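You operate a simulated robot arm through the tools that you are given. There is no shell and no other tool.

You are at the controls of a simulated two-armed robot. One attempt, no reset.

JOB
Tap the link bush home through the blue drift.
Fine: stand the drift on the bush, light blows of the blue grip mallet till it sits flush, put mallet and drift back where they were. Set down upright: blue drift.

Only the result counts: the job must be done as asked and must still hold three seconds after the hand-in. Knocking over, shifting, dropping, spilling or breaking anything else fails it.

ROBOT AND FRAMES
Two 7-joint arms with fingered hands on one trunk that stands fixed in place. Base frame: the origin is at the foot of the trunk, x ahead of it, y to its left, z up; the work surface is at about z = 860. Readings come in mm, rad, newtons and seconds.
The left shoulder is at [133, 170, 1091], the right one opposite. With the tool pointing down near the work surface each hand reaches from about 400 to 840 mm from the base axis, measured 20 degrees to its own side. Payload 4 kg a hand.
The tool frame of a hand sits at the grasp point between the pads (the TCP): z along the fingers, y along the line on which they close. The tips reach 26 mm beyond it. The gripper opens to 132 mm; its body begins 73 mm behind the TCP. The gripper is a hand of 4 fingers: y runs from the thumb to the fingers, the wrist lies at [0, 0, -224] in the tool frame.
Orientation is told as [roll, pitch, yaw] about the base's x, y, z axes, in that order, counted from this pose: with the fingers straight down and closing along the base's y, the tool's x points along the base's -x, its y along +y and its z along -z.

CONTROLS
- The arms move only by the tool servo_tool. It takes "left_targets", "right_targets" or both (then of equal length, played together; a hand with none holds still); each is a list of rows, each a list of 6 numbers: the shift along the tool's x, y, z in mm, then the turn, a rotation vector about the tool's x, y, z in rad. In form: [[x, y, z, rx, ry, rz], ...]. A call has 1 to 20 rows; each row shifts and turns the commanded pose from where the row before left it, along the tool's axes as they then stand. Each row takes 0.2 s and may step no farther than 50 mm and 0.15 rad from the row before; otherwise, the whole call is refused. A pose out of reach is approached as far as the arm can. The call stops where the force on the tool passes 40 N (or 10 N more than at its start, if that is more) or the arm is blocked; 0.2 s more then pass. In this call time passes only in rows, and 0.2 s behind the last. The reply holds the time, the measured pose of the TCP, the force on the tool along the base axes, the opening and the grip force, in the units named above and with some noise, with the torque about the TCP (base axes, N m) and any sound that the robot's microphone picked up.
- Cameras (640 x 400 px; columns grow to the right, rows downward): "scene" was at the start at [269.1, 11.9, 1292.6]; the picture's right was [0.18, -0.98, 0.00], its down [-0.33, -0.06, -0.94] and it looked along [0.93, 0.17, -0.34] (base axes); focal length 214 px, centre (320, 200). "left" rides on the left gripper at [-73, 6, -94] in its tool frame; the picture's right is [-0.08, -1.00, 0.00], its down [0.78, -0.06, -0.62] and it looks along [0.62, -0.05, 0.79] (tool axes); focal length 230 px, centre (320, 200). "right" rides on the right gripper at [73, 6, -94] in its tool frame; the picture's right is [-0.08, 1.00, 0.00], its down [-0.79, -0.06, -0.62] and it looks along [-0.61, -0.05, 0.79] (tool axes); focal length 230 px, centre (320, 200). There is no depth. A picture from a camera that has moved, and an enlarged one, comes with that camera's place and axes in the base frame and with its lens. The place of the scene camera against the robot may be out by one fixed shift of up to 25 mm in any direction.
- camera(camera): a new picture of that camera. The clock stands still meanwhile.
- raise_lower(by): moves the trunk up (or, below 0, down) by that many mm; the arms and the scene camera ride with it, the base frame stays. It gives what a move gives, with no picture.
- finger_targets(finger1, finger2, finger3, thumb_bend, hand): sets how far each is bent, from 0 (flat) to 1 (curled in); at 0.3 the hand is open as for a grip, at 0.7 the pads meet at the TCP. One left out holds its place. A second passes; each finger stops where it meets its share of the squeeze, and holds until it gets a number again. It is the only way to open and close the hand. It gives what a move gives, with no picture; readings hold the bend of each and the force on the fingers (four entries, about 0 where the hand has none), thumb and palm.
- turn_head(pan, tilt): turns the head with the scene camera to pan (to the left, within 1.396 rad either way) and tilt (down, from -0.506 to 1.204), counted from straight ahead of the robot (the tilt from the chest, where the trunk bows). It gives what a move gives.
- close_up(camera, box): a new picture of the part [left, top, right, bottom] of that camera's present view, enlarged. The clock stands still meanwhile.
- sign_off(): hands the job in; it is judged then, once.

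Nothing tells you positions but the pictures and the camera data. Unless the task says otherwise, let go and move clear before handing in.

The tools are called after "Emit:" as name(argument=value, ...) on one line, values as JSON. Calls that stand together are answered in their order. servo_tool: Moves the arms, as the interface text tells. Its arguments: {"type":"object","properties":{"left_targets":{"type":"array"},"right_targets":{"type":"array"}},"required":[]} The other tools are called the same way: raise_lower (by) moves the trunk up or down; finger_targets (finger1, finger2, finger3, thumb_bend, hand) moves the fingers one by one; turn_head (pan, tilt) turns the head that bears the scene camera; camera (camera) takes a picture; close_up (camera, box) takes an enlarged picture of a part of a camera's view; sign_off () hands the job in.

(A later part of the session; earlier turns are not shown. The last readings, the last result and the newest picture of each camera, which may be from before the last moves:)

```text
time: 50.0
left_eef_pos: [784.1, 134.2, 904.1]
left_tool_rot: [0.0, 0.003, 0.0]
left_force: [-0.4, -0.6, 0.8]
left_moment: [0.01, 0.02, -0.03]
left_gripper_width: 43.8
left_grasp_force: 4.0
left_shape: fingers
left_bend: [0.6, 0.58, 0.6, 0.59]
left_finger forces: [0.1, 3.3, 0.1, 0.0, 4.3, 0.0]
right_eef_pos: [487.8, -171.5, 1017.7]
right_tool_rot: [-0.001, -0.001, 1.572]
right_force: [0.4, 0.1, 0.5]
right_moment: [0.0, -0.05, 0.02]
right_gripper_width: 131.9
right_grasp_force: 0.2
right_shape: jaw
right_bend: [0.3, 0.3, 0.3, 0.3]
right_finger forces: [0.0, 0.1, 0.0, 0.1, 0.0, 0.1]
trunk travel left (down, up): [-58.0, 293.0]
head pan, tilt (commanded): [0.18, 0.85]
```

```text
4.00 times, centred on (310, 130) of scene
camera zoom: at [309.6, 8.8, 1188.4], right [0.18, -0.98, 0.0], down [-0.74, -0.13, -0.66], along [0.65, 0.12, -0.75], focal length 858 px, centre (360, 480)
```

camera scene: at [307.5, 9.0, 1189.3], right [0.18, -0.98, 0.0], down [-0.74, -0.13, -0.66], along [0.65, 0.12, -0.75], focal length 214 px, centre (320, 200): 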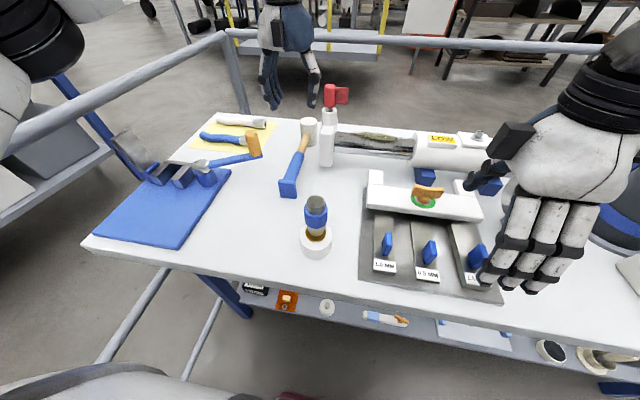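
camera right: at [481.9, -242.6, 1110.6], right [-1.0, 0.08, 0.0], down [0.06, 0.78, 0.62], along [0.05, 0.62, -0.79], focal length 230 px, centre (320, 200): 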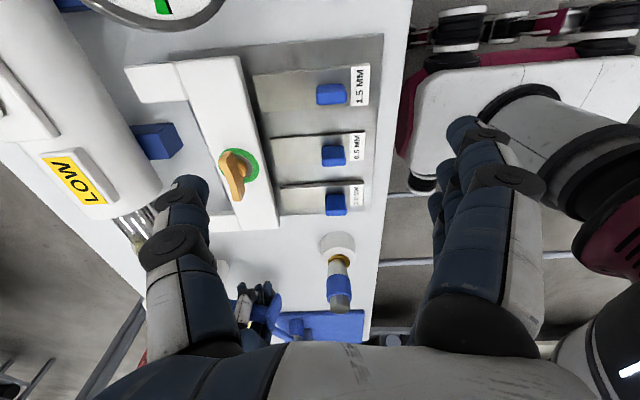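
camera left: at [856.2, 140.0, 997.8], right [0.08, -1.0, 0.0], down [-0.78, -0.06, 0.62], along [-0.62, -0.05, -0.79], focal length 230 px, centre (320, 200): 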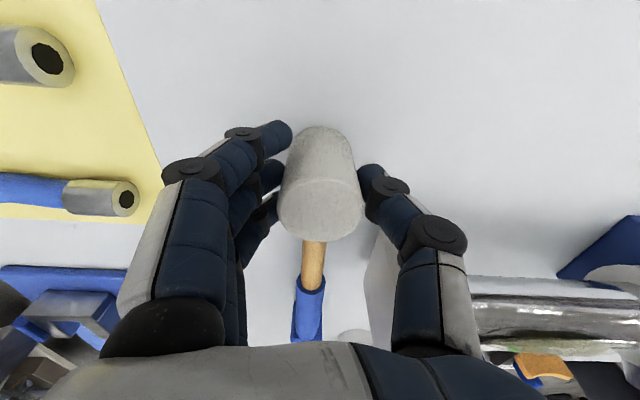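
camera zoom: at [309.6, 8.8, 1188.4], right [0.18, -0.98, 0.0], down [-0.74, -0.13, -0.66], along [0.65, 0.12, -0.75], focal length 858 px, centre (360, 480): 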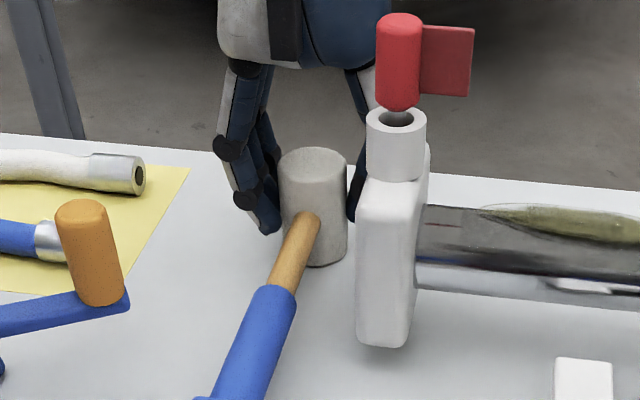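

Emit:
finger_targets(hand="left", finger1=0.66, finger2=0.68, finger3=0.66, thumb_bend=0.66)

Emit:
camera(camera="left")

Emit:
close_up(camera="scene", box=[250, 80, 370, 180])

```text
time: 51.0
left_eef_pos: [783.5, 134.3, 905.1]
left_tool_rot: [0.001, 0.001, 0.0]
left_force: [-0.2, -0.4, 0.3]
left_moment: [0.04, 0.0, -0.01]
left_gripper_width: 35.0
left_grasp_force: 9.3
left_shape: fingers
left_bend: [0.65, 0.58, 0.63, 0.61]
left_finger forces: [0.1, 7.0, 2.3, 0.0, 10.2, 0.0]
right_eef_pos: [487.7, -171.3, 1017.8]
right_tool_rot: [0.0, -0.001, 1.572]
right_force: [0.3, 0.5, -0.9]
right_moment: [0.03, 0.03, -0.02]
right_gripper_width: 131.9
right_grasp_force: 0.2
right_shape: jaw
right_bend: [0.3, 0.3, 0.3, 0.3]
right_finger forces: [0.1, 0.0, 0.0, 0.0, 0.1, 0.0]
trunk travel left (down, up): [-58.0, 293.0]
head pan, tilt (commanded): [0.18, 0.85]
```

```text
taken
camera left: at [856.3, 140.1, 997.7], right [0.08, -1.0, 0.0], down [-0.78, -0.06, 0.62], along [-0.62, -0.05, -0.79], focal length 230 px, centre (320, 200)
```

left: 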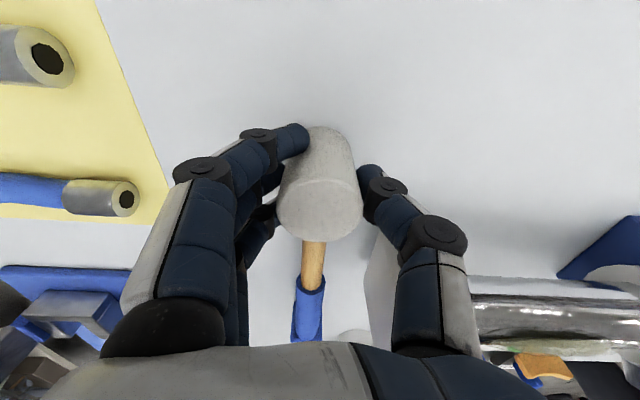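

```text
4.00 times, centred on (310, 130) of scene
camera zoom: at [309.7, 8.8, 1188.3], right [0.18, -0.98, 0.0], down [-0.74, -0.13, -0.66], along [0.65, 0.12, -0.75], focal length 858 px, centre (360, 480)
```

zoom: 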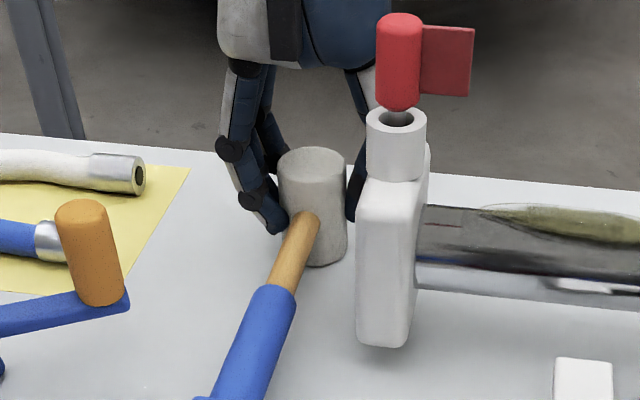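

Emit:
finger_targets(hand="left", finger1=0.72, finger2=0.74, finger3=0.72, thumb_bend=0.73)

Emit:
camera(camera="left")

Emit:
close_up(camera="scene", box=[250, 80, 370, 180])

```text
time: 52.0
left_eef_pos: [783.8, 132.9, 905.9]
left_tool_rot: [0.0, 0.002, 0.0]
left_force: [-0.5, 0.8, -0.4]
left_moment: [0.03, 0.03, -0.03]
left_gripper_width: 31.0
left_grasp_force: 19.4
left_shape: fingers
left_bend: [0.7, 0.59, 0.64, 0.63]
left_finger forces: [3.5, 8.5, 7.5, 0.0, 19.5, 0.0]
right_eef_pos: [489.1, -170.6, 1016.5]
right_tool_rot: [0.0, -0.002, 1.574]
right_force: [0.8, 0.5, 1.1]
right_moment: [0.0, -0.01, -0.02]
right_gripper_width: 131.7
right_grasp_force: 0.1
right_shape: jaw
right_bend: [0.3, 0.3, 0.3, 0.3]
right_finger forces: [0.1, 0.0, 0.0, 0.0, 0.1, 0.0]
trunk travel left (down, up): [-58.0, 293.0]
head pan, tilt (commanded): [0.18, 0.85]
```

```text
taken
camera left: at [856.3, 140.2, 997.6], right [0.08, -1.0, 0.0], down [-0.78, -0.06, 0.62], along [-0.62, -0.05, -0.79], focal length 230 px, centre (320, 200)
```

left: 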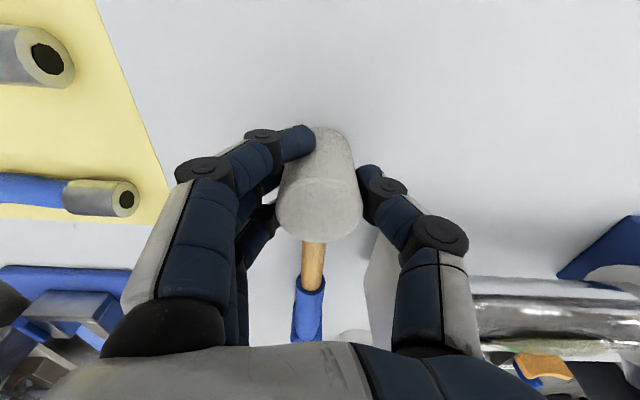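

```text
4.00 times, centred on (310, 130) of scene
camera zoom: at [309.8, 8.9, 1188.3], right [0.18, -0.98, 0.0], down [-0.74, -0.13, -0.66], along [0.65, 0.12, -0.75], focal length 858 px, centre (360, 480)
```

zoom: 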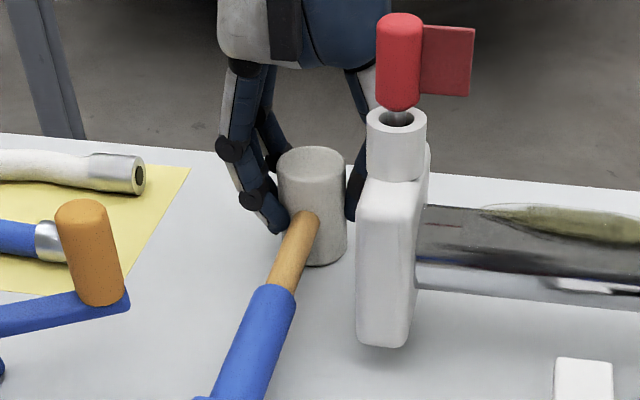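

I now have a firm, balanced four-point grip on the head (about 19.5 N), and the mallet hasn't moved. I'll lift it a little and check that it stays level.

Emit:
servo_tool(left_targets=[[0, 0, -4, 0, 0, 0], [0, 0, -8, 0, 0, 0], [0, 0, -13, 0, 0, 0]])

Emit:
camera(camera="left")

Emit:
close_up(camera="scene", box=[250, 80, 370, 180])

```text
time: 52.8
left_eef_pos: [784.1, 134.4, 929.2]
left_tool_rot: [0.001, 0.002, -0.001]
left_force: [0.1, -0.5, -4.5]
left_moment: [0.02, -0.28, 0.01]
left_gripper_width: 30.6
left_grasp_force: 19.7
left_shape: fingers
left_bend: [0.71, 0.59, 0.64, 0.63]
left_finger forces: [4.5, 8.7, 7.0, 0.0, 19.3, 0.0]
right_eef_pos: [488.0, -170.6, 1017.2]
right_tool_rot: [0.0, -0.002, 1.573]
right_force: [-0.4, -1.0, 0.0]
right_moment: [-0.02, -0.01, -0.02]
right_gripper_width: 131.7
right_grasp_force: 0.0
right_shape: jaw
right_bend: [0.3, 0.3, 0.3, 0.3]
right_finger forces: [0.1, 0.0, 0.0, 0.0, 0.0, 0.0]
trunk travel left (down, up): [-58.0, 293.0]
head pan, tilt (commanded): [0.18, 0.85]
```

```text
taken
camera left: at [855.8, 139.9, 1021.9], right [0.08, -1.0, 0.0], down [-0.78, -0.06, 0.62], along [-0.62, -0.05, -0.79], focal length 230 px, centre (320, 200)
```

left: 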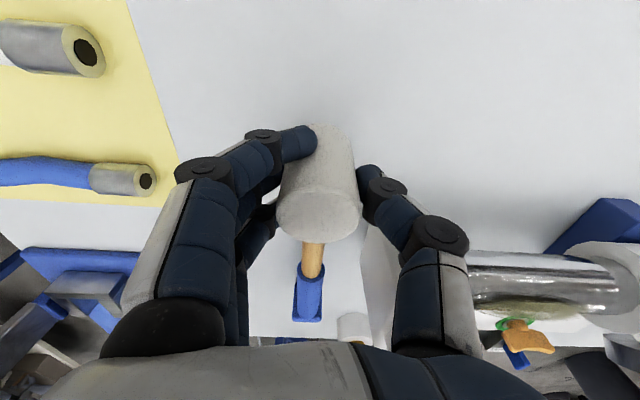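

```text
4.00 times, centred on (310, 130) of scene
camera zoom: at [309.7, 8.9, 1188.4], right [0.18, -0.98, 0.0], down [-0.74, -0.13, -0.66], along [0.65, 0.12, -0.75], focal length 858 px, centre (360, 480)
```

zoom: 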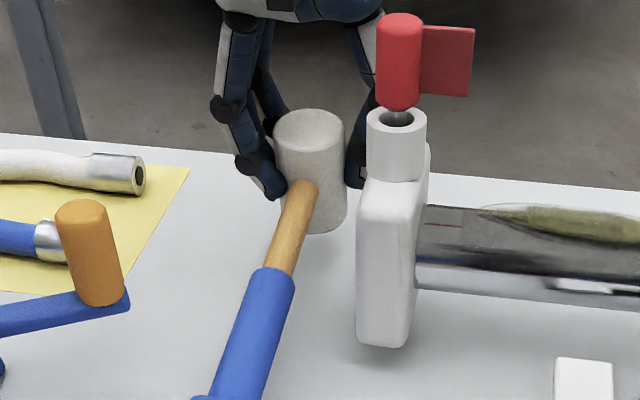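

Emit:
close_up(camera="left", box=[260, 110, 380, 340])

Emit:
close_up(camera="scene", box=[260, 90, 350, 210])

```text
1.74 times, centred on (320, 225) of left
camera zoom: at [855.8, 139.9, 1021.9], right [0.08, -1.0, 0.0], down [-0.78, -0.06, 0.62], along [-0.62, -0.05, -0.79], focal length 400 px, centre (320, 156)
```

zoom: 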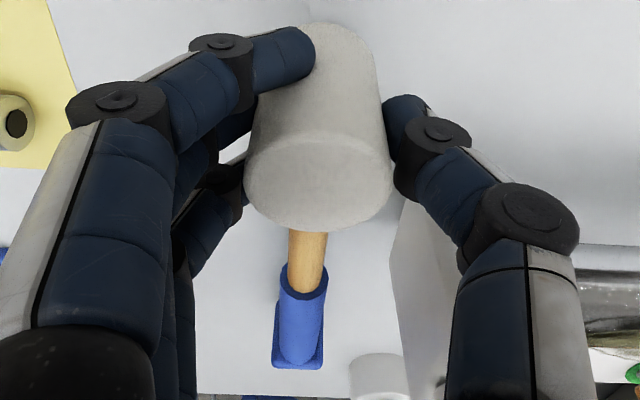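

```text
3.33 times, centred on (305, 150) of scene
camera zoom: at [309.7, 8.9, 1188.4], right [0.18, -0.98, 0.0], down [-0.74, -0.13, -0.66], along [0.65, 0.12, -0.75], focal length 715 px, centre (370, 367)
```

zoom: 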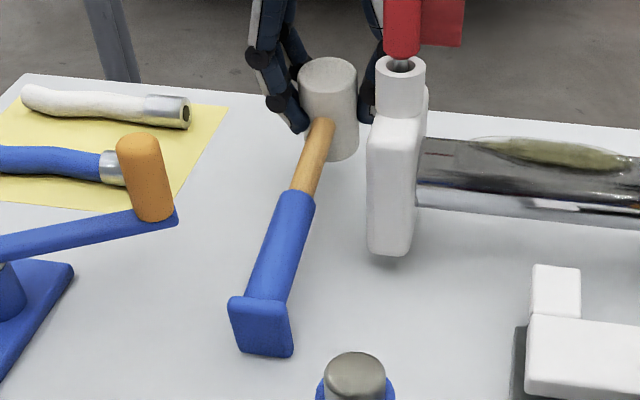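

Emit:
servo_tool(left_targets=[[0, 0, -8, 0, 0, 0], [0, 0, -12, 0, 0, 0], [0, 0, -10, 0, 0, 0]])

Emit:
close_up(camera="left", box=[260, 110, 380, 340])

Emit:
close_up(camera="scene", box=[260, 90, 350, 210])

```text
time: 53.6
left_eef_pos: [782.4, 133.7, 959.7]
left_tool_rot: [-0.001, 0.001, 0.001]
left_force: [-0.1, 0.2, -5.5]
left_moment: [-0.01, -0.27, -0.01]
left_gripper_width: 30.4
left_grasp_force: 20.5
left_shape: fingers
left_bend: [0.71, 0.59, 0.63, 0.63]
left_finger forces: [4.8, 8.6, 7.1, 0.0, 19.1, 0.0]
right_eef_pos: [489.0, -170.3, 1017.5]
right_tool_rot: [0.0, -0.002, 1.572]
right_force: [0.3, 0.4, 0.4]
right_moment: [-0.02, -0.01, 0.0]
right_gripper_width: 131.7
right_grasp_force: 0.1
right_shape: jaw
right_bend: [0.3, 0.3, 0.3, 0.3]
right_finger forces: [0.0, 0.0, 0.0, 0.0, 0.0, 0.1]
trunk travel left (down, up): [-58.0, 293.0]
head pan, tilt (commanded): [0.18, 0.85]
```

```text
1.74 times, centred on (320, 225) of left
camera zoom: at [855.5, 139.4, 1052.3], right [0.08, -1.0, 0.0], down [-0.78, -0.06, 0.62], along [-0.62, -0.05, -0.79], focal length 400 px, centre (320, 156)
```

zoom: 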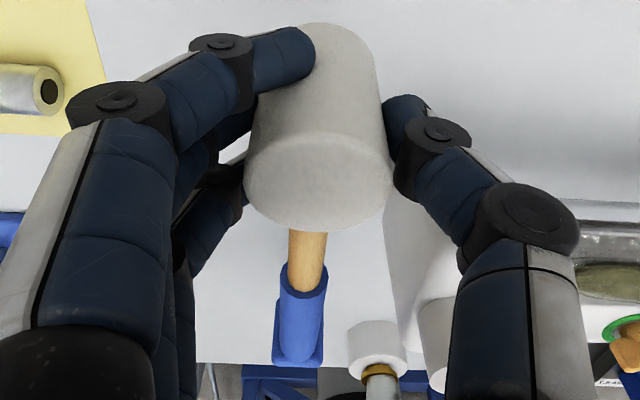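

```text
3.33 times, centred on (305, 150) of scene
camera zoom: at [309.7, 8.9, 1188.4], right [0.18, -0.98, 0.0], down [-0.74, -0.13, -0.66], along [0.65, 0.12, -0.75], focal length 715 px, centre (370, 367)
```

zoom: 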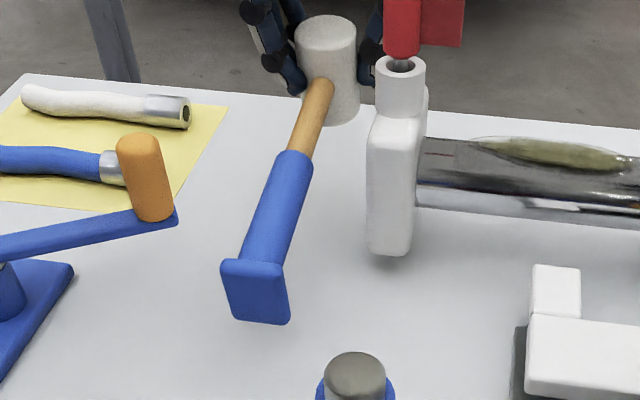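

The mallet is held steadily with the handle drooping about 9°, which I'll cancel later by pitching the hand. I'll raise it, swing wide of the post, and carry it back over clear bench, yawing the handle away from my chest.

Emit:
servo_tool(left_targets=[[0, 0, -25, 0, 0, 0], [0, 0, -28, 0, 0, 0], [0, 12, 0, 0, 0, 0], [0, 12, 0, 0, 0, 0], [25, 0, 0, 0, 0, 0], [35, 0, 0, 0, 0, 0], [35, 0, 0, 0, 0, 0], [30, 0, 0, 0, 0, 0]])

Emit:
camera(camera="scene")

Emit:
camera(camera="left")

```text
time: 55.4
left_eef_pos: [657.7, 154.2, 1012.2]
left_tool_rot: [0.0, 0.003, 0.0]
left_force: [-0.6, 0.4, -5.4]
left_moment: [-0.01, -0.23, -0.01]
left_gripper_width: 30.3
left_grasp_force: 21.2
left_shape: fingers
left_bend: [0.71, 0.59, 0.63, 0.63]
left_finger forces: [6.8, 8.6, 7.6, 0.0, 18.9, 0.1]
right_eef_pos: [488.0, -171.0, 1017.7]
right_tool_rot: [0.001, -0.002, 1.573]
right_force: [0.7, 0.0, -0.2]
right_moment: [0.0, -0.01, -0.04]
right_gripper_width: 132.0
right_grasp_force: 0.1
right_shape: jaw
right_bend: [0.3, 0.3, 0.3, 0.3]
right_finger forces: [0.1, 0.0, 0.0, 0.0, 0.0, 0.0]
trunk travel left (down, up): [-58.0, 293.0]
head pan, tilt (commanded): [0.18, 0.85]
```

```text
taken
camera scene: at [309.4, 9.1, 1188.5], right [0.18, -0.98, 0.0], down [-0.74, -0.13, -0.66], along [0.65, 0.12, -0.75], focal length 214 px, centre (320, 200)
```

scene: 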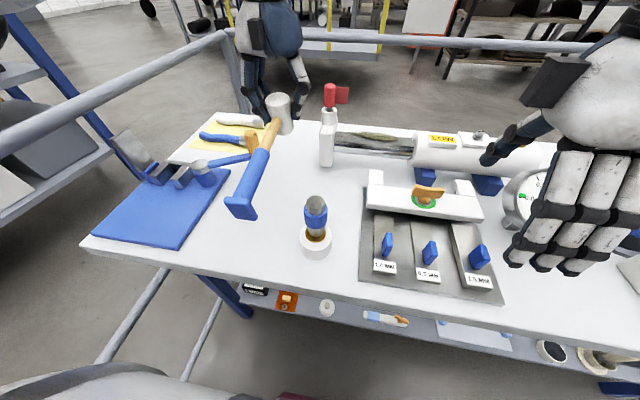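

```text
taken
camera left: at [730.9, 161.6, 1105.3], right [0.08, -1.0, 0.0], down [-0.78, -0.06, 0.62], along [-0.62, -0.05, -0.79], focal length 230 px, centre (320, 200)
```

left: 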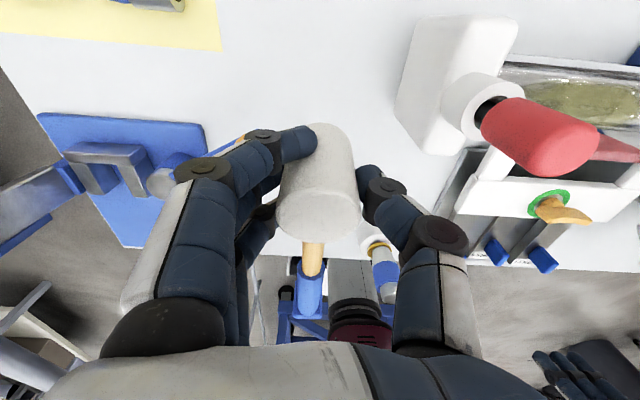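

Emit:
servo_tool(left_targets=[[16, 0, 0, 0, 0, 0.131], [15.9, -2.1, 0, 0, 0, 0.131], [15.5, -4.1, 0, 0, 0, 0.131], [14.8, -6.1, 0, 0, 0, 0.131], [13.9, -8, 0, 0, 0, 0.131], [12.7, -9.7, 0, 0, 0, 0.131]])

Emit:
camera(camera="scene")

Emit:
camera(camera="right")

```text
time: 56.8
left_eef_pos: [562.2, 156.2, 1013.2]
left_tool_rot: [-0.003, 0.0, -0.788]
left_force: [1.1, 0.1, -4.2]
left_moment: [-0.17, -0.19, 0.0]
left_gripper_width: 30.3
left_grasp_force: 21.3
left_shape: fingers
left_bend: [0.71, 0.59, 0.63, 0.63]
left_finger forces: [7.4, 8.6, 8.0, 0.0, 18.7, 0.1]
right_eef_pos: [486.1, -171.2, 1017.8]
right_tool_rot: [-0.001, -0.001, 1.572]
right_force: [0.1, 0.6, 0.1]
right_moment: [0.0, -0.01, 0.0]
right_gripper_width: 131.7
right_grasp_force: 0.0
right_shape: jaw
right_bend: [0.3, 0.3, 0.3, 0.3]
right_finger forces: [0.0, 0.0, 0.0, 0.0, 0.0, 0.1]
trunk travel left (down, up): [-58.0, 293.0]
head pan, tilt (commanded): [0.18, 0.85]
```

```text
taken
camera scene: at [309.6, 9.0, 1188.4], right [0.18, -0.98, 0.0], down [-0.74, -0.13, -0.66], along [0.65, 0.12, -0.75], focal length 214 px, centre (320, 200)
```

scene: 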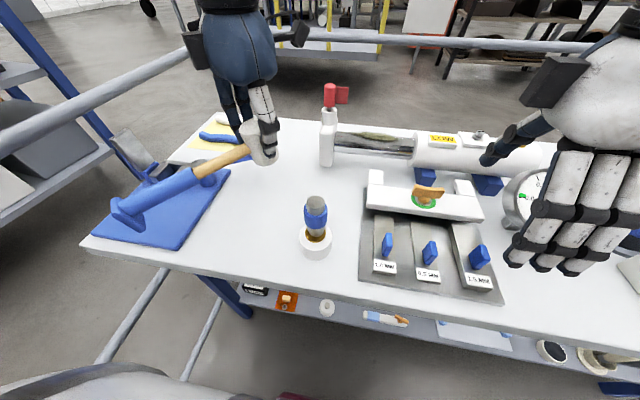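

```text
taken
camera right: at [482.5, -242.7, 1110.3], right [-1.0, 0.08, 0.0], down [0.06, 0.78, 0.62], along [0.05, 0.62, -0.79], focal length 230 px, centre (320, 200)
```

right: 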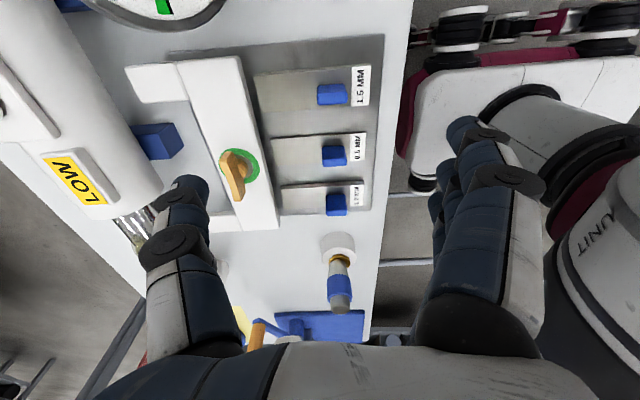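

I'll raise it, pitch the hand 9° so the mallet face is level, and carry it to above the drift with generous clearance.

Emit:
servo_tool(left_targets=[[0, 0, -20, 0, 0.08, 0], [1.2, 0, -15, 0, 0.077, 0], [-3.4, -44.3, -0.5, 0, 0, 0], [-3.4, -44.3, -0.5, 0, 0, 0], [-3.4, -44.3, -0.5, 0, 0, 0]])

Emit:
camera(camera="scene")

Emit:
camera(camera="right")

Emit:
close_up(camera="right", box=[270, 220, 410, 360])

Emit:
close_up(camera="scene", box=[230, 90, 390, 270])

```text
time: 58.0
left_eef_pos: [473.7, 54.4, 1050.8]
left_tool_rot: [0.0, 0.158, -0.787]
left_force: [-1.1, 0.1, -4.8]
left_moment: [-0.16, -0.2, -0.02]
left_gripper_width: 30.0
left_grasp_force: 21.5
left_shape: fingers
left_bend: [0.71, 0.59, 0.63, 0.64]
left_finger forces: [8.4, 8.3, 8.6, 0.0, 18.9, 0.0]
right_eef_pos: [487.3, -171.0, 1017.1]
right_tool_rot: [-0.001, -0.003, 1.573]
right_force: [0.1, 0.0, -0.3]
right_moment: [-0.01, -0.02, 0.01]
right_gripper_width: 132.0
right_grasp_force: 0.0
right_shape: jaw
right_bend: [0.3, 0.3, 0.3, 0.3]
right_finger forces: [0.1, 0.1, 0.0, 0.0, 0.0, 0.0]
trunk travel left (down, up): [-58.0, 293.0]
head pan, tilt (commanded): [0.18, 0.85]
```

```text
taken
camera scene: at [309.3, 8.6, 1188.6], right [0.18, -0.98, 0.0], down [-0.74, -0.13, -0.66], along [0.65, 0.12, -0.75], focal length 214 px, centre (320, 200)
```

scene: 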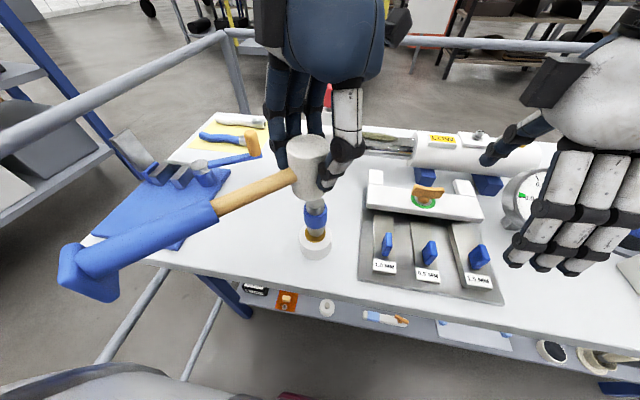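

```text
taken
camera right: at [482.2, -243.1, 1110.5], right [-1.0, 0.08, 0.0], down [0.06, 0.78, 0.62], along [0.05, 0.62, -0.79], focal length 230 px, centre (320, 200)
```

right: 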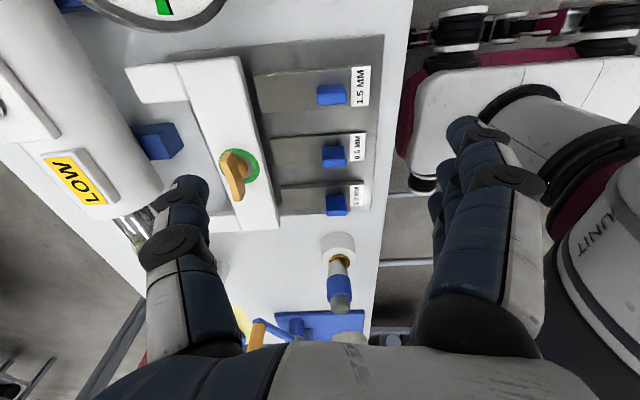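

```text
2.86 times, centred on (340, 290) of right
camera zoom: at [482.2, -243.1, 1110.5], right [-1.0, 0.08, 0.0], down [0.06, 0.78, 0.62], along [0.05, 0.62, -0.79], focal length 657 px, centre (263, -57)
```

zoom: 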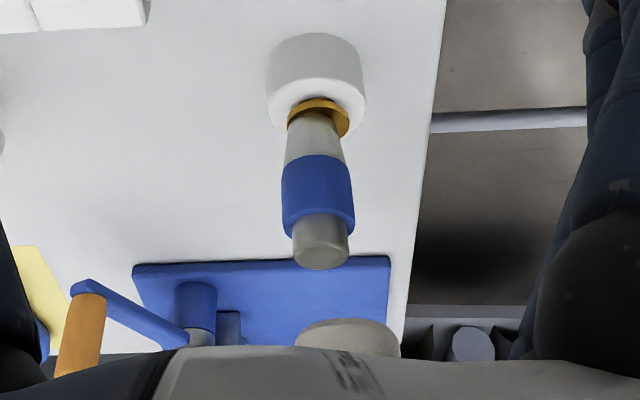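

```text
2.22 times, centred on (310, 180) of scene
camera zoom: at [309.3, 8.6, 1188.6], right [0.18, -0.98, 0.0], down [-0.74, -0.13, -0.66], along [0.65, 0.12, -0.75], focal length 477 px, centre (342, 244)
```

zoom: 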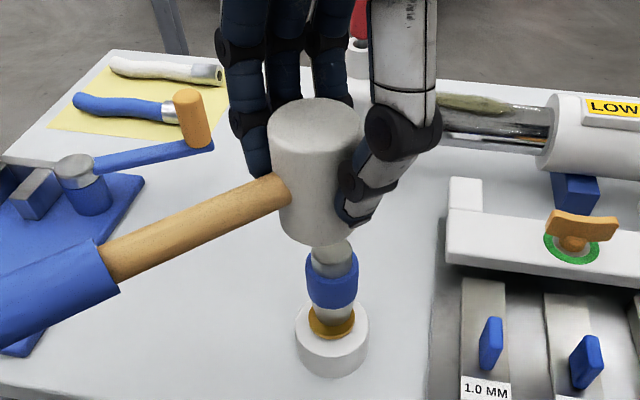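

The front view shows the mallet head over the drift, and I want a flatter side view to check alignment and tilt. I'll tilt the right hand so its camera looks more horizontally.

Emit:
servo_tool(right_targets=[[0, 0, 0, 0, -0.12, 0], [0, 0, 0, 0, -0.12, 0], [0, 0, 0, 0, -0.12, 0]])

Emit:
camera(camera="right")

Emit:
close_up(camera="right", box=[250, 150, 430, 330])

```text
time: 58.8
left_eef_pos: [474.9, 53.7, 1049.9]
left_tool_rot: [-0.003, 0.157, -0.787]
left_force: [0.2, -0.3, -4.4]
left_moment: [-0.21, -0.19, 0.0]
left_gripper_width: 30.3
left_grasp_force: 22.5
left_shape: fingers
left_bend: [0.71, 0.59, 0.63, 0.64]
left_finger forces: [8.6, 8.3, 8.7, 0.0, 18.8, 0.1]
right_eef_pos: [489.1, -172.7, 1017.6]
right_tool_rot: [0.002, -0.364, 1.571]
right_force: [-0.2, 0.2, 0.2]
right_moment: [0.0, 0.04, -0.01]
right_gripper_width: 131.9
right_grasp_force: 0.0
right_shape: jaw
right_bend: [0.3, 0.3, 0.3, 0.3]
right_finger forces: [0.0, 0.0, 0.0, 0.1, 0.1, 0.1]
trunk travel left (down, up): [-58.0, 293.0]
head pan, tilt (commanded): [0.18, 0.85]
```

```text
taken
camera right: at [482.9, -271.8, 1077.5], right [-1.0, 0.07, 0.03], down [0.06, 0.51, 0.86], along [0.05, 0.85, -0.52], focal length 230 px, centre (320, 200)
```

right: 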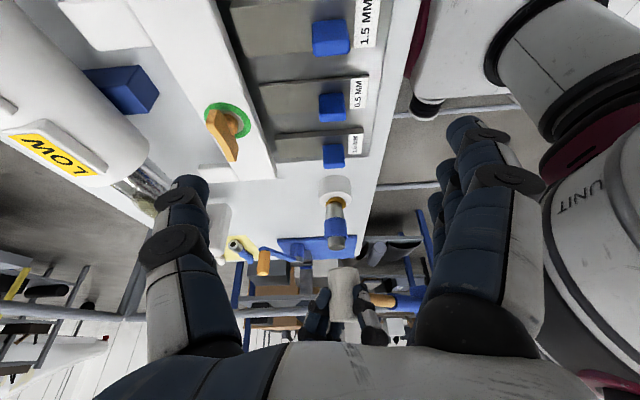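

```text
2.22 times, centred on (340, 240) of right
camera zoom: at [482.9, -271.8, 1077.5], right [-1.0, 0.07, 0.03], down [0.06, 0.51, 0.86], along [0.05, 0.85, -0.52], focal length 511 px, centre (276, 111)
```

zoom: 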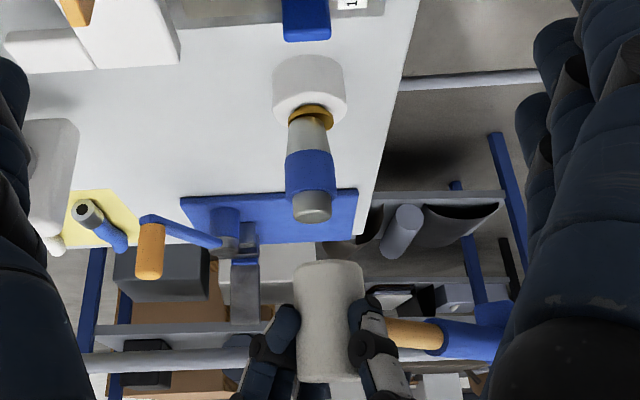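

Emit:
close_up(camera="right", box=[310, 220, 380, 330])

Emit:
close_up(camera="scene", box=[270, 120, 370, 260])

Emit:
camera(camera="left")

```text
3.64 times, centred on (345, 275) of right
camera zoom: at [482.9, -271.8, 1077.5], right [-1.0, 0.07, 0.03], down [0.06, 0.51, 0.86], along [0.05, 0.85, -0.52], focal length 837 px, centre (229, -73)
```

zoom: 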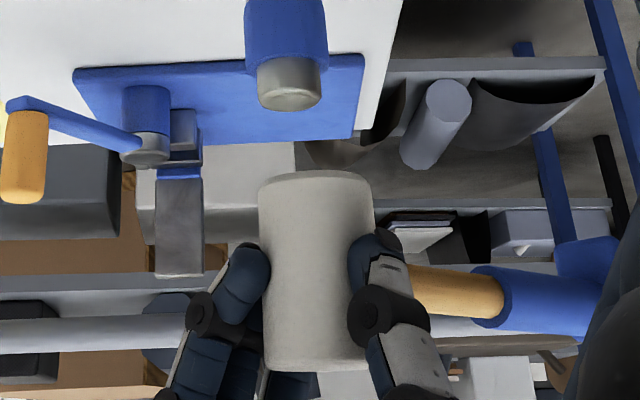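

```text
2.86 times, centred on (320, 190) of scene
camera zoom: at [309.8, 8.8, 1188.3], right [0.18, -0.98, 0.0], down [-0.74, -0.13, -0.66], along [0.65, 0.12, -0.75], focal length 613 px, centre (320, 229)
```

zoom: 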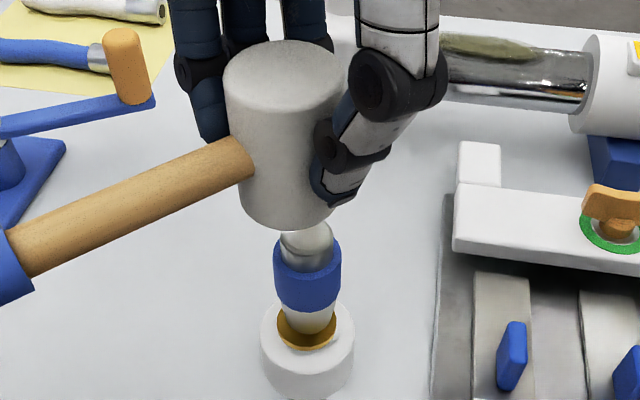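

```text
taken
camera left: at [540.3, -1.7, 1129.9], right [-0.65, -0.76, -0.01], down [-0.52, 0.44, 0.73], along [-0.55, 0.48, -0.68], focal length 230 px, centre (320, 200)
```

left: 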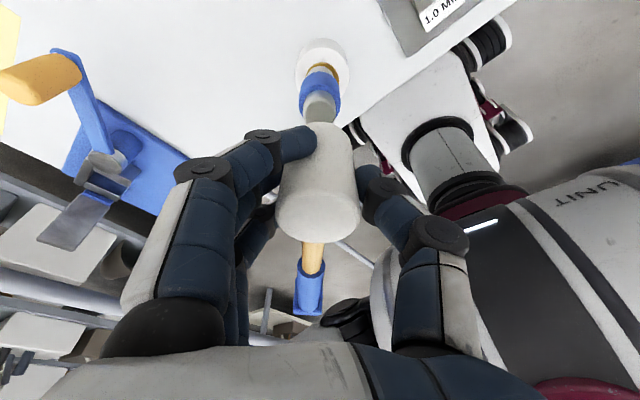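

From three views, the mallet's top leans about 5° away from its handle and the face sits about 9 mm off the drift axis, toward the handle. I'll take out the excess pitch, add a small roll, and shift it over.

Emit:
servo_tool(left_targets=[[0, 0, 0, -0.04, -0.08, 0], [-5.3, -0.6, -0.4, 0, 0, 0]])

Emit:
close_up(camera="right", box=[300, 190, 390, 330])

Emit:
close_up(camera="scene", box=[270, 120, 370, 260])

Emit:
close_up(camera="left", box=[260, 30, 380, 250])

```text
time: 59.4
left_eef_pos: [479.8, 50.6, 1048.6]
left_tool_rot: [0.039, 0.079, -0.789]
left_force: [0.9, -0.3, -4.2]
left_moment: [-0.15, -0.18, 0.01]
left_gripper_width: 30.4
left_grasp_force: 22.1
left_shape: fingers
left_bend: [0.71, 0.59, 0.63, 0.64]
left_finger forces: [8.7, 8.2, 8.8, 0.1, 19.0, 0.0]
right_eef_pos: [488.6, -171.7, 1016.0]
right_tool_rot: [0.003, -0.363, 1.57]
right_force: [0.0, 0.2, 0.5]
right_moment: [0.01, 0.01, -0.03]
right_gripper_width: 131.7
right_grasp_force: 0.1
right_shape: jaw
right_bend: [0.3, 0.3, 0.3, 0.3]
right_finger forces: [0.0, 0.0, 0.1, 0.0, 0.0, 0.1]
trunk travel left (down, up): [-58.0, 293.0]
head pan, tilt (commanded): [0.18, 0.85]
```

```text
2.86 times, centred on (345, 260) of right
camera zoom: at [483.2, -271.9, 1077.4], right [-1.0, 0.07, 0.03], down [0.06, 0.52, 0.85], along [0.05, 0.85, -0.52], focal length 657 px, centre (249, 29)
```

zoom: 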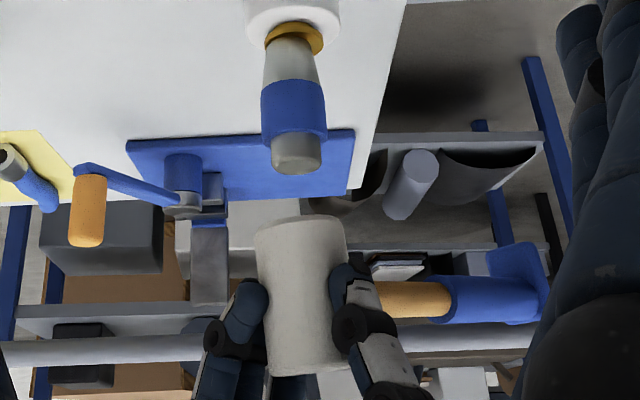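

```text
2.86 times, centred on (320, 190) of scene
camera zoom: at [310.1, 8.7, 1188.1], right [0.18, -0.98, 0.0], down [-0.74, -0.13, -0.66], along [0.65, 0.12, -0.75], focal length 613 px, centre (320, 229)
```

zoom: 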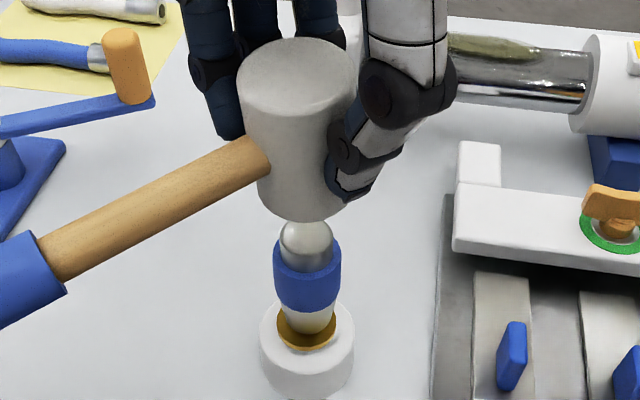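

```text
1.82 times, centred on (320, 140) of left
camera zoom: at [537.0, -3.7, 1135.2], right [-0.65, -0.76, -0.04], down [-0.58, 0.46, 0.67], along [-0.49, 0.47, -0.74], focal length 418 px, centre (320, 309)
```

zoom: 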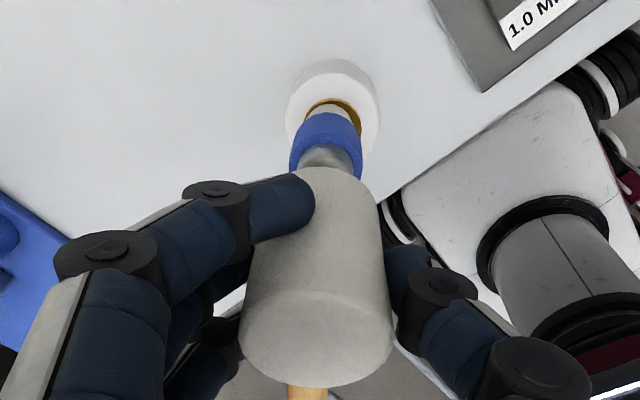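

Tilt is now within about 1.5°. The drift top is at z≈959, the mallet face hangs about 35 mm above it and is about 2.4 mm too far left. I'll correct that and come down 20 mm to check again.

Emit:
servo_tool(left_targets=[[-1.7, -1.7, 0, 0, 0, 0], [-0.8, -0.4, 10, 0, 0, 0], [-0.8, -0.4, 10, 0, 0, 0]])

Emit:
close_up(camera="right", box=[300, 190, 390, 330])

Emit:
close_up(camera="scene", box=[270, 120, 370, 260])

```text
time: 60.2
left_eef_pos: [478.8, 48.8, 1027.8]
left_tool_rot: [0.038, 0.078, -0.789]
left_force: [-0.5, -0.4, -4.6]
left_moment: [-0.17, -0.16, 0.04]
left_gripper_width: 30.5
left_grasp_force: 22.6
left_shape: fingers
left_bend: [0.71, 0.59, 0.63, 0.64]
left_finger forces: [8.8, 8.2, 9.0, 0.0, 18.9, 0.1]
right_eef_pos: [489.0, -172.4, 1015.2]
right_tool_rot: [0.001, -0.36, 1.573]
right_force: [-0.6, 0.4, 0.7]
right_moment: [0.01, 0.01, 0.0]
right_gripper_width: 131.5
right_grasp_force: 0.0
right_shape: jaw
right_bend: [0.3, 0.3, 0.3, 0.3]
right_finger forces: [0.0, 0.0, 0.0, 0.1, 0.1, 0.0]
trunk travel left (down, up): [-58.0, 293.0]
head pan, tilt (commanded): [0.18, 0.85]
```

```text
2.86 times, centred on (345, 260) of right
camera zoom: at [483.0, -271.7, 1077.7], right [-1.0, 0.07, 0.03], down [0.06, 0.52, 0.85], along [0.05, 0.85, -0.52], focal length 657 px, centre (249, 29)
```

zoom: 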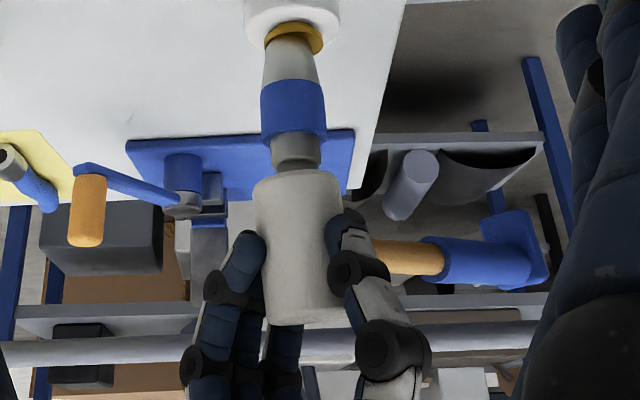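

```text
2.86 times, centred on (320, 190) of scene
camera zoom: at [310.0, 9.0, 1188.2], right [0.18, -0.98, 0.0], down [-0.74, -0.13, -0.66], along [0.65, 0.12, -0.75], focal length 613 px, centre (320, 229)
```

zoom: 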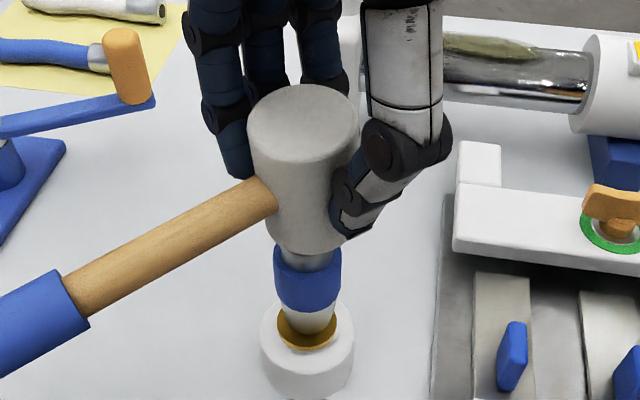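

The mallet face is now square over the drift with a gap of roughly 13 mm. I'll give one light trial blow at about 90 mm/s and immediately lift back.

Emit:
servo_tool(left_targets=[[-1.4, -0.7, 18, 0, 0, 0], [1.4, 0.7, -18, 0, 0, 0]])

Emit:
close_up(camera="right", box=[300, 190, 390, 330])

Emit:
close_up(camera="scene", box=[270, 120, 370, 260])

```text
time: 60.8
left_eef_pos: [480.5, 50.7, 1024.9]
left_tool_rot: [0.038, 0.082, -0.791]
left_force: [-0.1, 0.1, -4.8]
left_moment: [-0.16, -0.13, 0.02]
left_gripper_width: 30.1
left_grasp_force: 24.2
left_shape: fingers
left_bend: [0.71, 0.59, 0.64, 0.65]
left_finger forces: [12.2, 7.7, 10.4, 0.0, 18.1, 0.0]
right_eef_pos: [489.2, -172.6, 1015.2]
right_tool_rot: [0.004, -0.36, 1.569]
right_force: [-0.3, 0.0, 0.5]
right_moment: [0.01, 0.02, -0.01]
right_gripper_width: 131.6
right_grasp_force: 0.0
right_shape: jaw
right_bend: [0.3, 0.3, 0.3, 0.3]
right_finger forces: [0.0, 0.0, 0.0, 0.0, 0.0, 0.0]
trunk travel left (down, up): [-58.0, 293.0]
head pan, tilt (commanded): [0.18, 0.85]
```

```text
2.86 times, centred on (345, 260) of right
camera zoom: at [483.9, -271.9, 1076.2], right [-1.0, 0.07, 0.03], down [0.06, 0.52, 0.85], along [0.04, 0.85, -0.52], focal length 657 px, centre (249, 29)
```

zoom: 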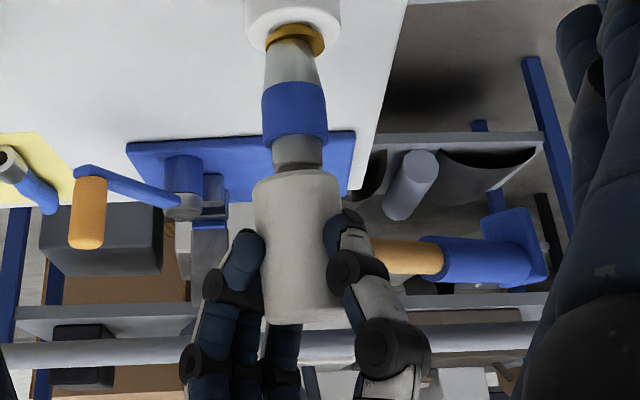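

```text
2.86 times, centred on (320, 190) of scene
camera zoom: at [310.9, 8.7, 1187.4], right [0.18, -0.98, 0.0], down [-0.74, -0.13, -0.66], along [0.65, 0.12, -0.75], focal length 613 px, centre (320, 229)
```

zoom: 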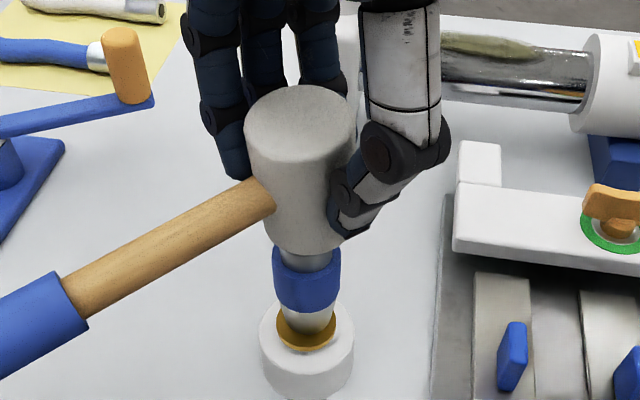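

Emit:
close_up(camera="right", box=[320, 170, 360, 215])

Emit:
close_up(camera="scene", box=[295, 205, 345, 265])

```text
8.89 times, centred on (340, 192) of right
camera zoom: at [483.9, -271.9, 1076.2], right [-1.0, 0.07, 0.03], down [0.06, 0.52, 0.85], along [0.04, 0.85, -0.52], focal length 2045 px, centre (142, 267)
```

zoom: 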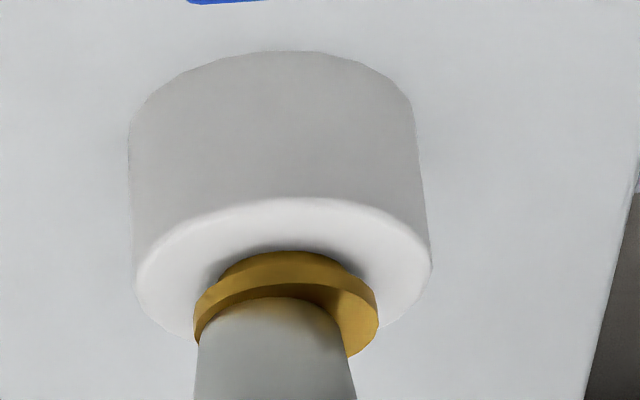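

```text
6.67 times, centred on (320, 235) of scene
camera zoom: at [310.9, 8.7, 1187.4], right [0.18, -0.98, 0.0], down [-0.74, -0.13, -0.66], along [0.65, 0.12, -0.75], focal length 1430 px, centre (320, -33)
```

zoom: 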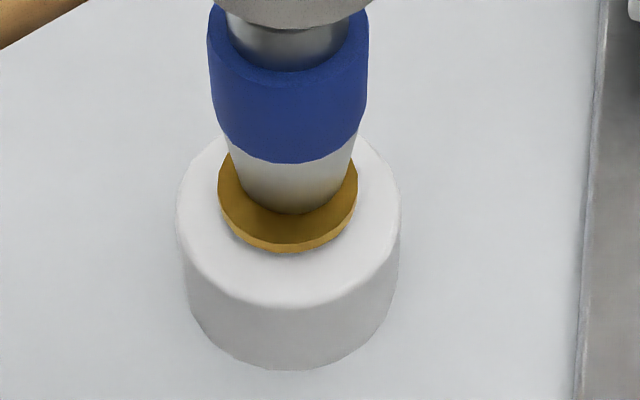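

The bush is clearly a flanged cap with its shank still showing above the block, so it has several mm to go. That first tap gave no sound or stop, so I'll find the contact height with small downward steps.

Emit:
servo_tool(left_targets=[[-0.8, -0.4, 10, 0, 0, 0], [-0.2, -0.1, 3, 0, 0, 0]])

Emit:
close_up(camera="right", box=[310, 200, 380, 300])

```text
time: 61.4
left_eef_pos: [476.7, 48.9, 1016.9]
left_tool_rot: [0.04, 0.071, -0.788]
left_force: [1.7, -0.7, 24.3]
left_moment: [0.01, 0.05, -0.03]
left_gripper_width: 29.7
left_grasp_force: 25.8
left_shape: fingers
left_bend: [0.71, 0.59, 0.66, 0.65]
left_finger forces: [9.0, 9.1, 10.7, 0.0, 22.4, 0.0]
right_eef_pos: [486.1, -172.0, 1018.4]
right_tool_rot: [-0.004, -0.361, 1.573]
right_force: [0.2, -0.8, -0.3]
right_moment: [0.03, 0.03, 0.01]
right_gripper_width: 131.9
right_grasp_force: 0.1
right_shape: jaw
right_bend: [0.3, 0.3, 0.3, 0.3]
right_finger forces: [0.0, 0.1, 0.1, 0.0, 0.0, 0.0]
trunk travel left (down, up): [-58.0, 293.0]
head pan, tilt (commanded): [0.18, 0.85]
```

```text
4.00 times, centred on (345, 250) of right
camera zoom: at [481.0, -271.9, 1079.8], right [-1.0, 0.07, 0.02], down [0.06, 0.52, 0.85], along [0.05, 0.85, -0.52], focal length 920 px, centre (220, 0)
```

zoom: 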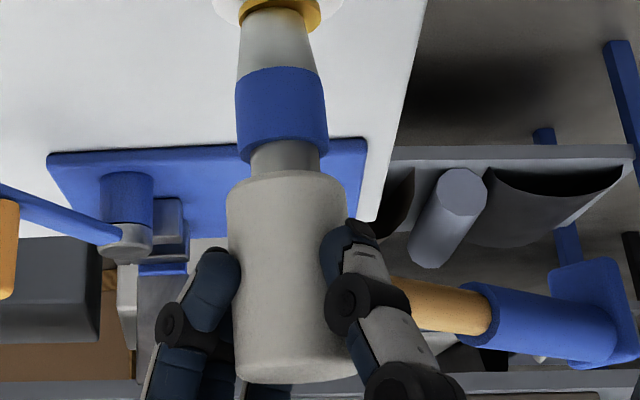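

Emit:
servo_tool(left_targets=[[0.8, 0.4, -10, 0, 0, 0], [0.6, 0.3, -8, 0, 0, 0]])

Emit:
close_up(camera="right", box=[320, 170, 360, 215])

Emit:
close_up(camera="right", box=[300, 190, 390, 330])

```text
time: 62.0
left_eef_pos: [479.4, 51.1, 1031.7]
left_tool_rot: [0.038, 0.078, -0.789]
left_force: [0.0, 0.7, -4.8]
left_moment: [-0.21, -0.17, 0.0]
left_gripper_width: 30.0
left_grasp_force: 24.1
left_shape: fingers
left_bend: [0.71, 0.59, 0.64, 0.65]
left_finger forces: [12.4, 7.9, 10.6, 0.1, 18.5, 0.0]
right_eef_pos: [488.6, -170.9, 1017.9]
right_tool_rot: [0.0, -0.362, 1.572]
right_force: [-0.1, 0.4, 0.0]
right_moment: [-0.01, -0.02, -0.01]
right_gripper_width: 132.1
right_grasp_force: 0.0
right_shape: jaw
right_bend: [0.3, 0.3, 0.3, 0.3]
right_finger forces: [0.1, 0.0, 0.0, 0.1, 0.0, 0.0]
trunk travel left (down, up): [-58.0, 293.0]
head pan, tilt (commanded): [0.18, 0.85]
```

```text
8.89 times, centred on (340, 192) of right
camera zoom: at [482.5, -271.7, 1077.9], right [-1.0, 0.07, 0.03], down [0.06, 0.52, 0.85], along [0.05, 0.85, -0.52], focal length 2045 px, centre (142, 267)
```

zoom: 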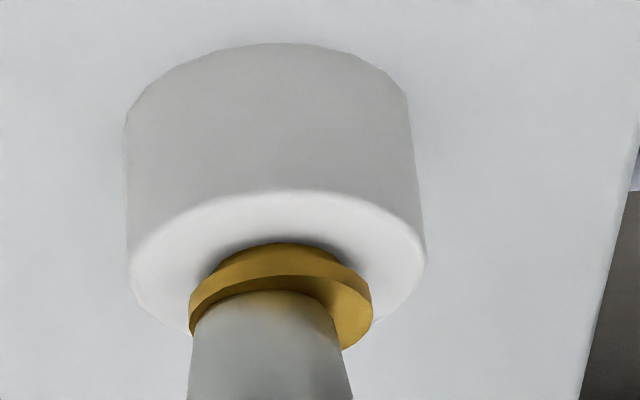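

```text
2.86 times, centred on (345, 260) of right
camera zoom: at [482.5, -271.7, 1077.9], right [-1.0, 0.07, 0.03], down [0.06, 0.52, 0.85], along [0.05, 0.85, -0.52], focal length 657 px, centre (249, 29)
```

zoom: 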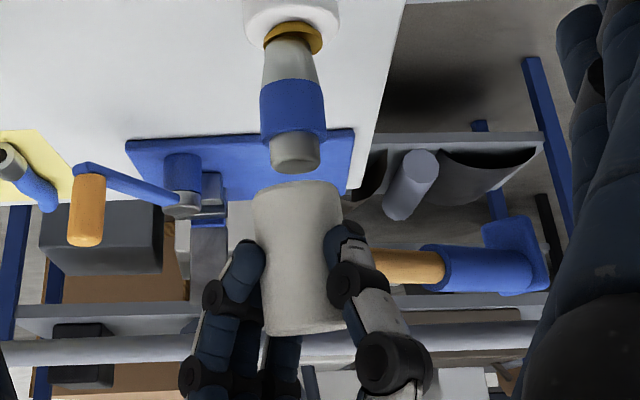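

A static push of about 29 N doesn't move the bush, so it needs a proper blow. I'll back off and strike at about 150 mm/s.

Emit:
servo_tool(left_targets=[[0.9, 0.5, -12, 0, 0, 0], [-2.3, -1.2, 30, 0, 0, 0], [1.6, 0.8, -20, 0, 0, 0]])

Emit:
close_up(camera="right", box=[320, 170, 360, 215])

Emit:
close_up(camera="right", box=[300, 190, 390, 330])

```text
time: 62.8
left_eef_pos: [477.5, 49.6, 1036.2]
left_tool_rot: [0.04, 0.078, -0.789]
left_force: [0.4, 0.1, -4.1]
left_moment: [-0.16, -0.2, 0.02]
left_gripper_width: 29.9
left_grasp_force: 24.6
left_shape: fingers
left_bend: [0.71, 0.59, 0.64, 0.65]
left_finger forces: [12.2, 7.8, 10.6, 0.1, 18.3, 0.0]
right_eef_pos: [487.9, -172.4, 1018.0]
right_tool_rot: [-0.001, -0.361, 1.573]
right_force: [-0.4, 0.3, 0.2]
right_moment: [-0.04, -0.01, -0.03]
right_gripper_width: 131.7
right_grasp_force: 0.0
right_shape: jaw
right_bend: [0.3, 0.3, 0.3, 0.3]
right_finger forces: [0.1, 0.0, 0.1, 0.0, 0.0, 0.0]
trunk travel left (down, up): [-58.0, 293.0]
head pan, tilt (commanded): [0.18, 0.85]
```

```text
8.89 times, centred on (340, 192) of right
camera zoom: at [481.8, -271.8, 1078.8], right [-1.0, 0.07, 0.03], down [0.06, 0.52, 0.85], along [0.05, 0.85, -0.52], focal length 2045 px, centre (142, 267)
```

zoom: 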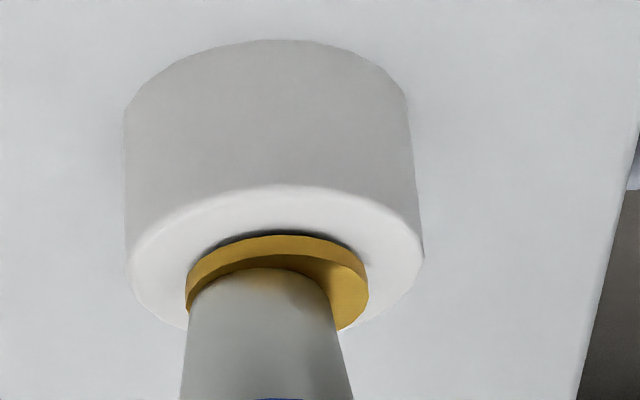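

```text
2.86 times, centred on (345, 260) of right
camera zoom: at [481.8, -271.8, 1078.8], right [-1.0, 0.07, 0.03], down [0.06, 0.52, 0.85], along [0.05, 0.85, -0.52], focal length 657 px, centre (249, 29)
```

zoom: 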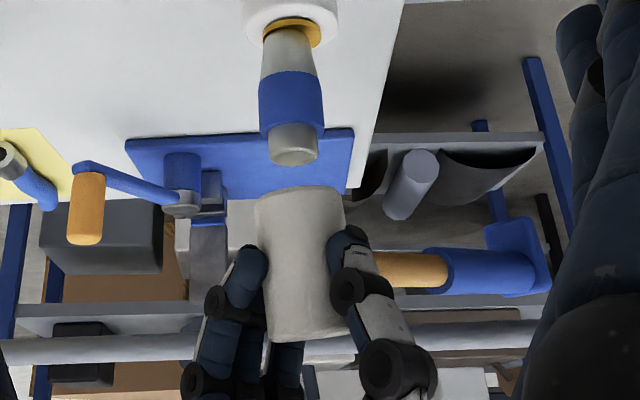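

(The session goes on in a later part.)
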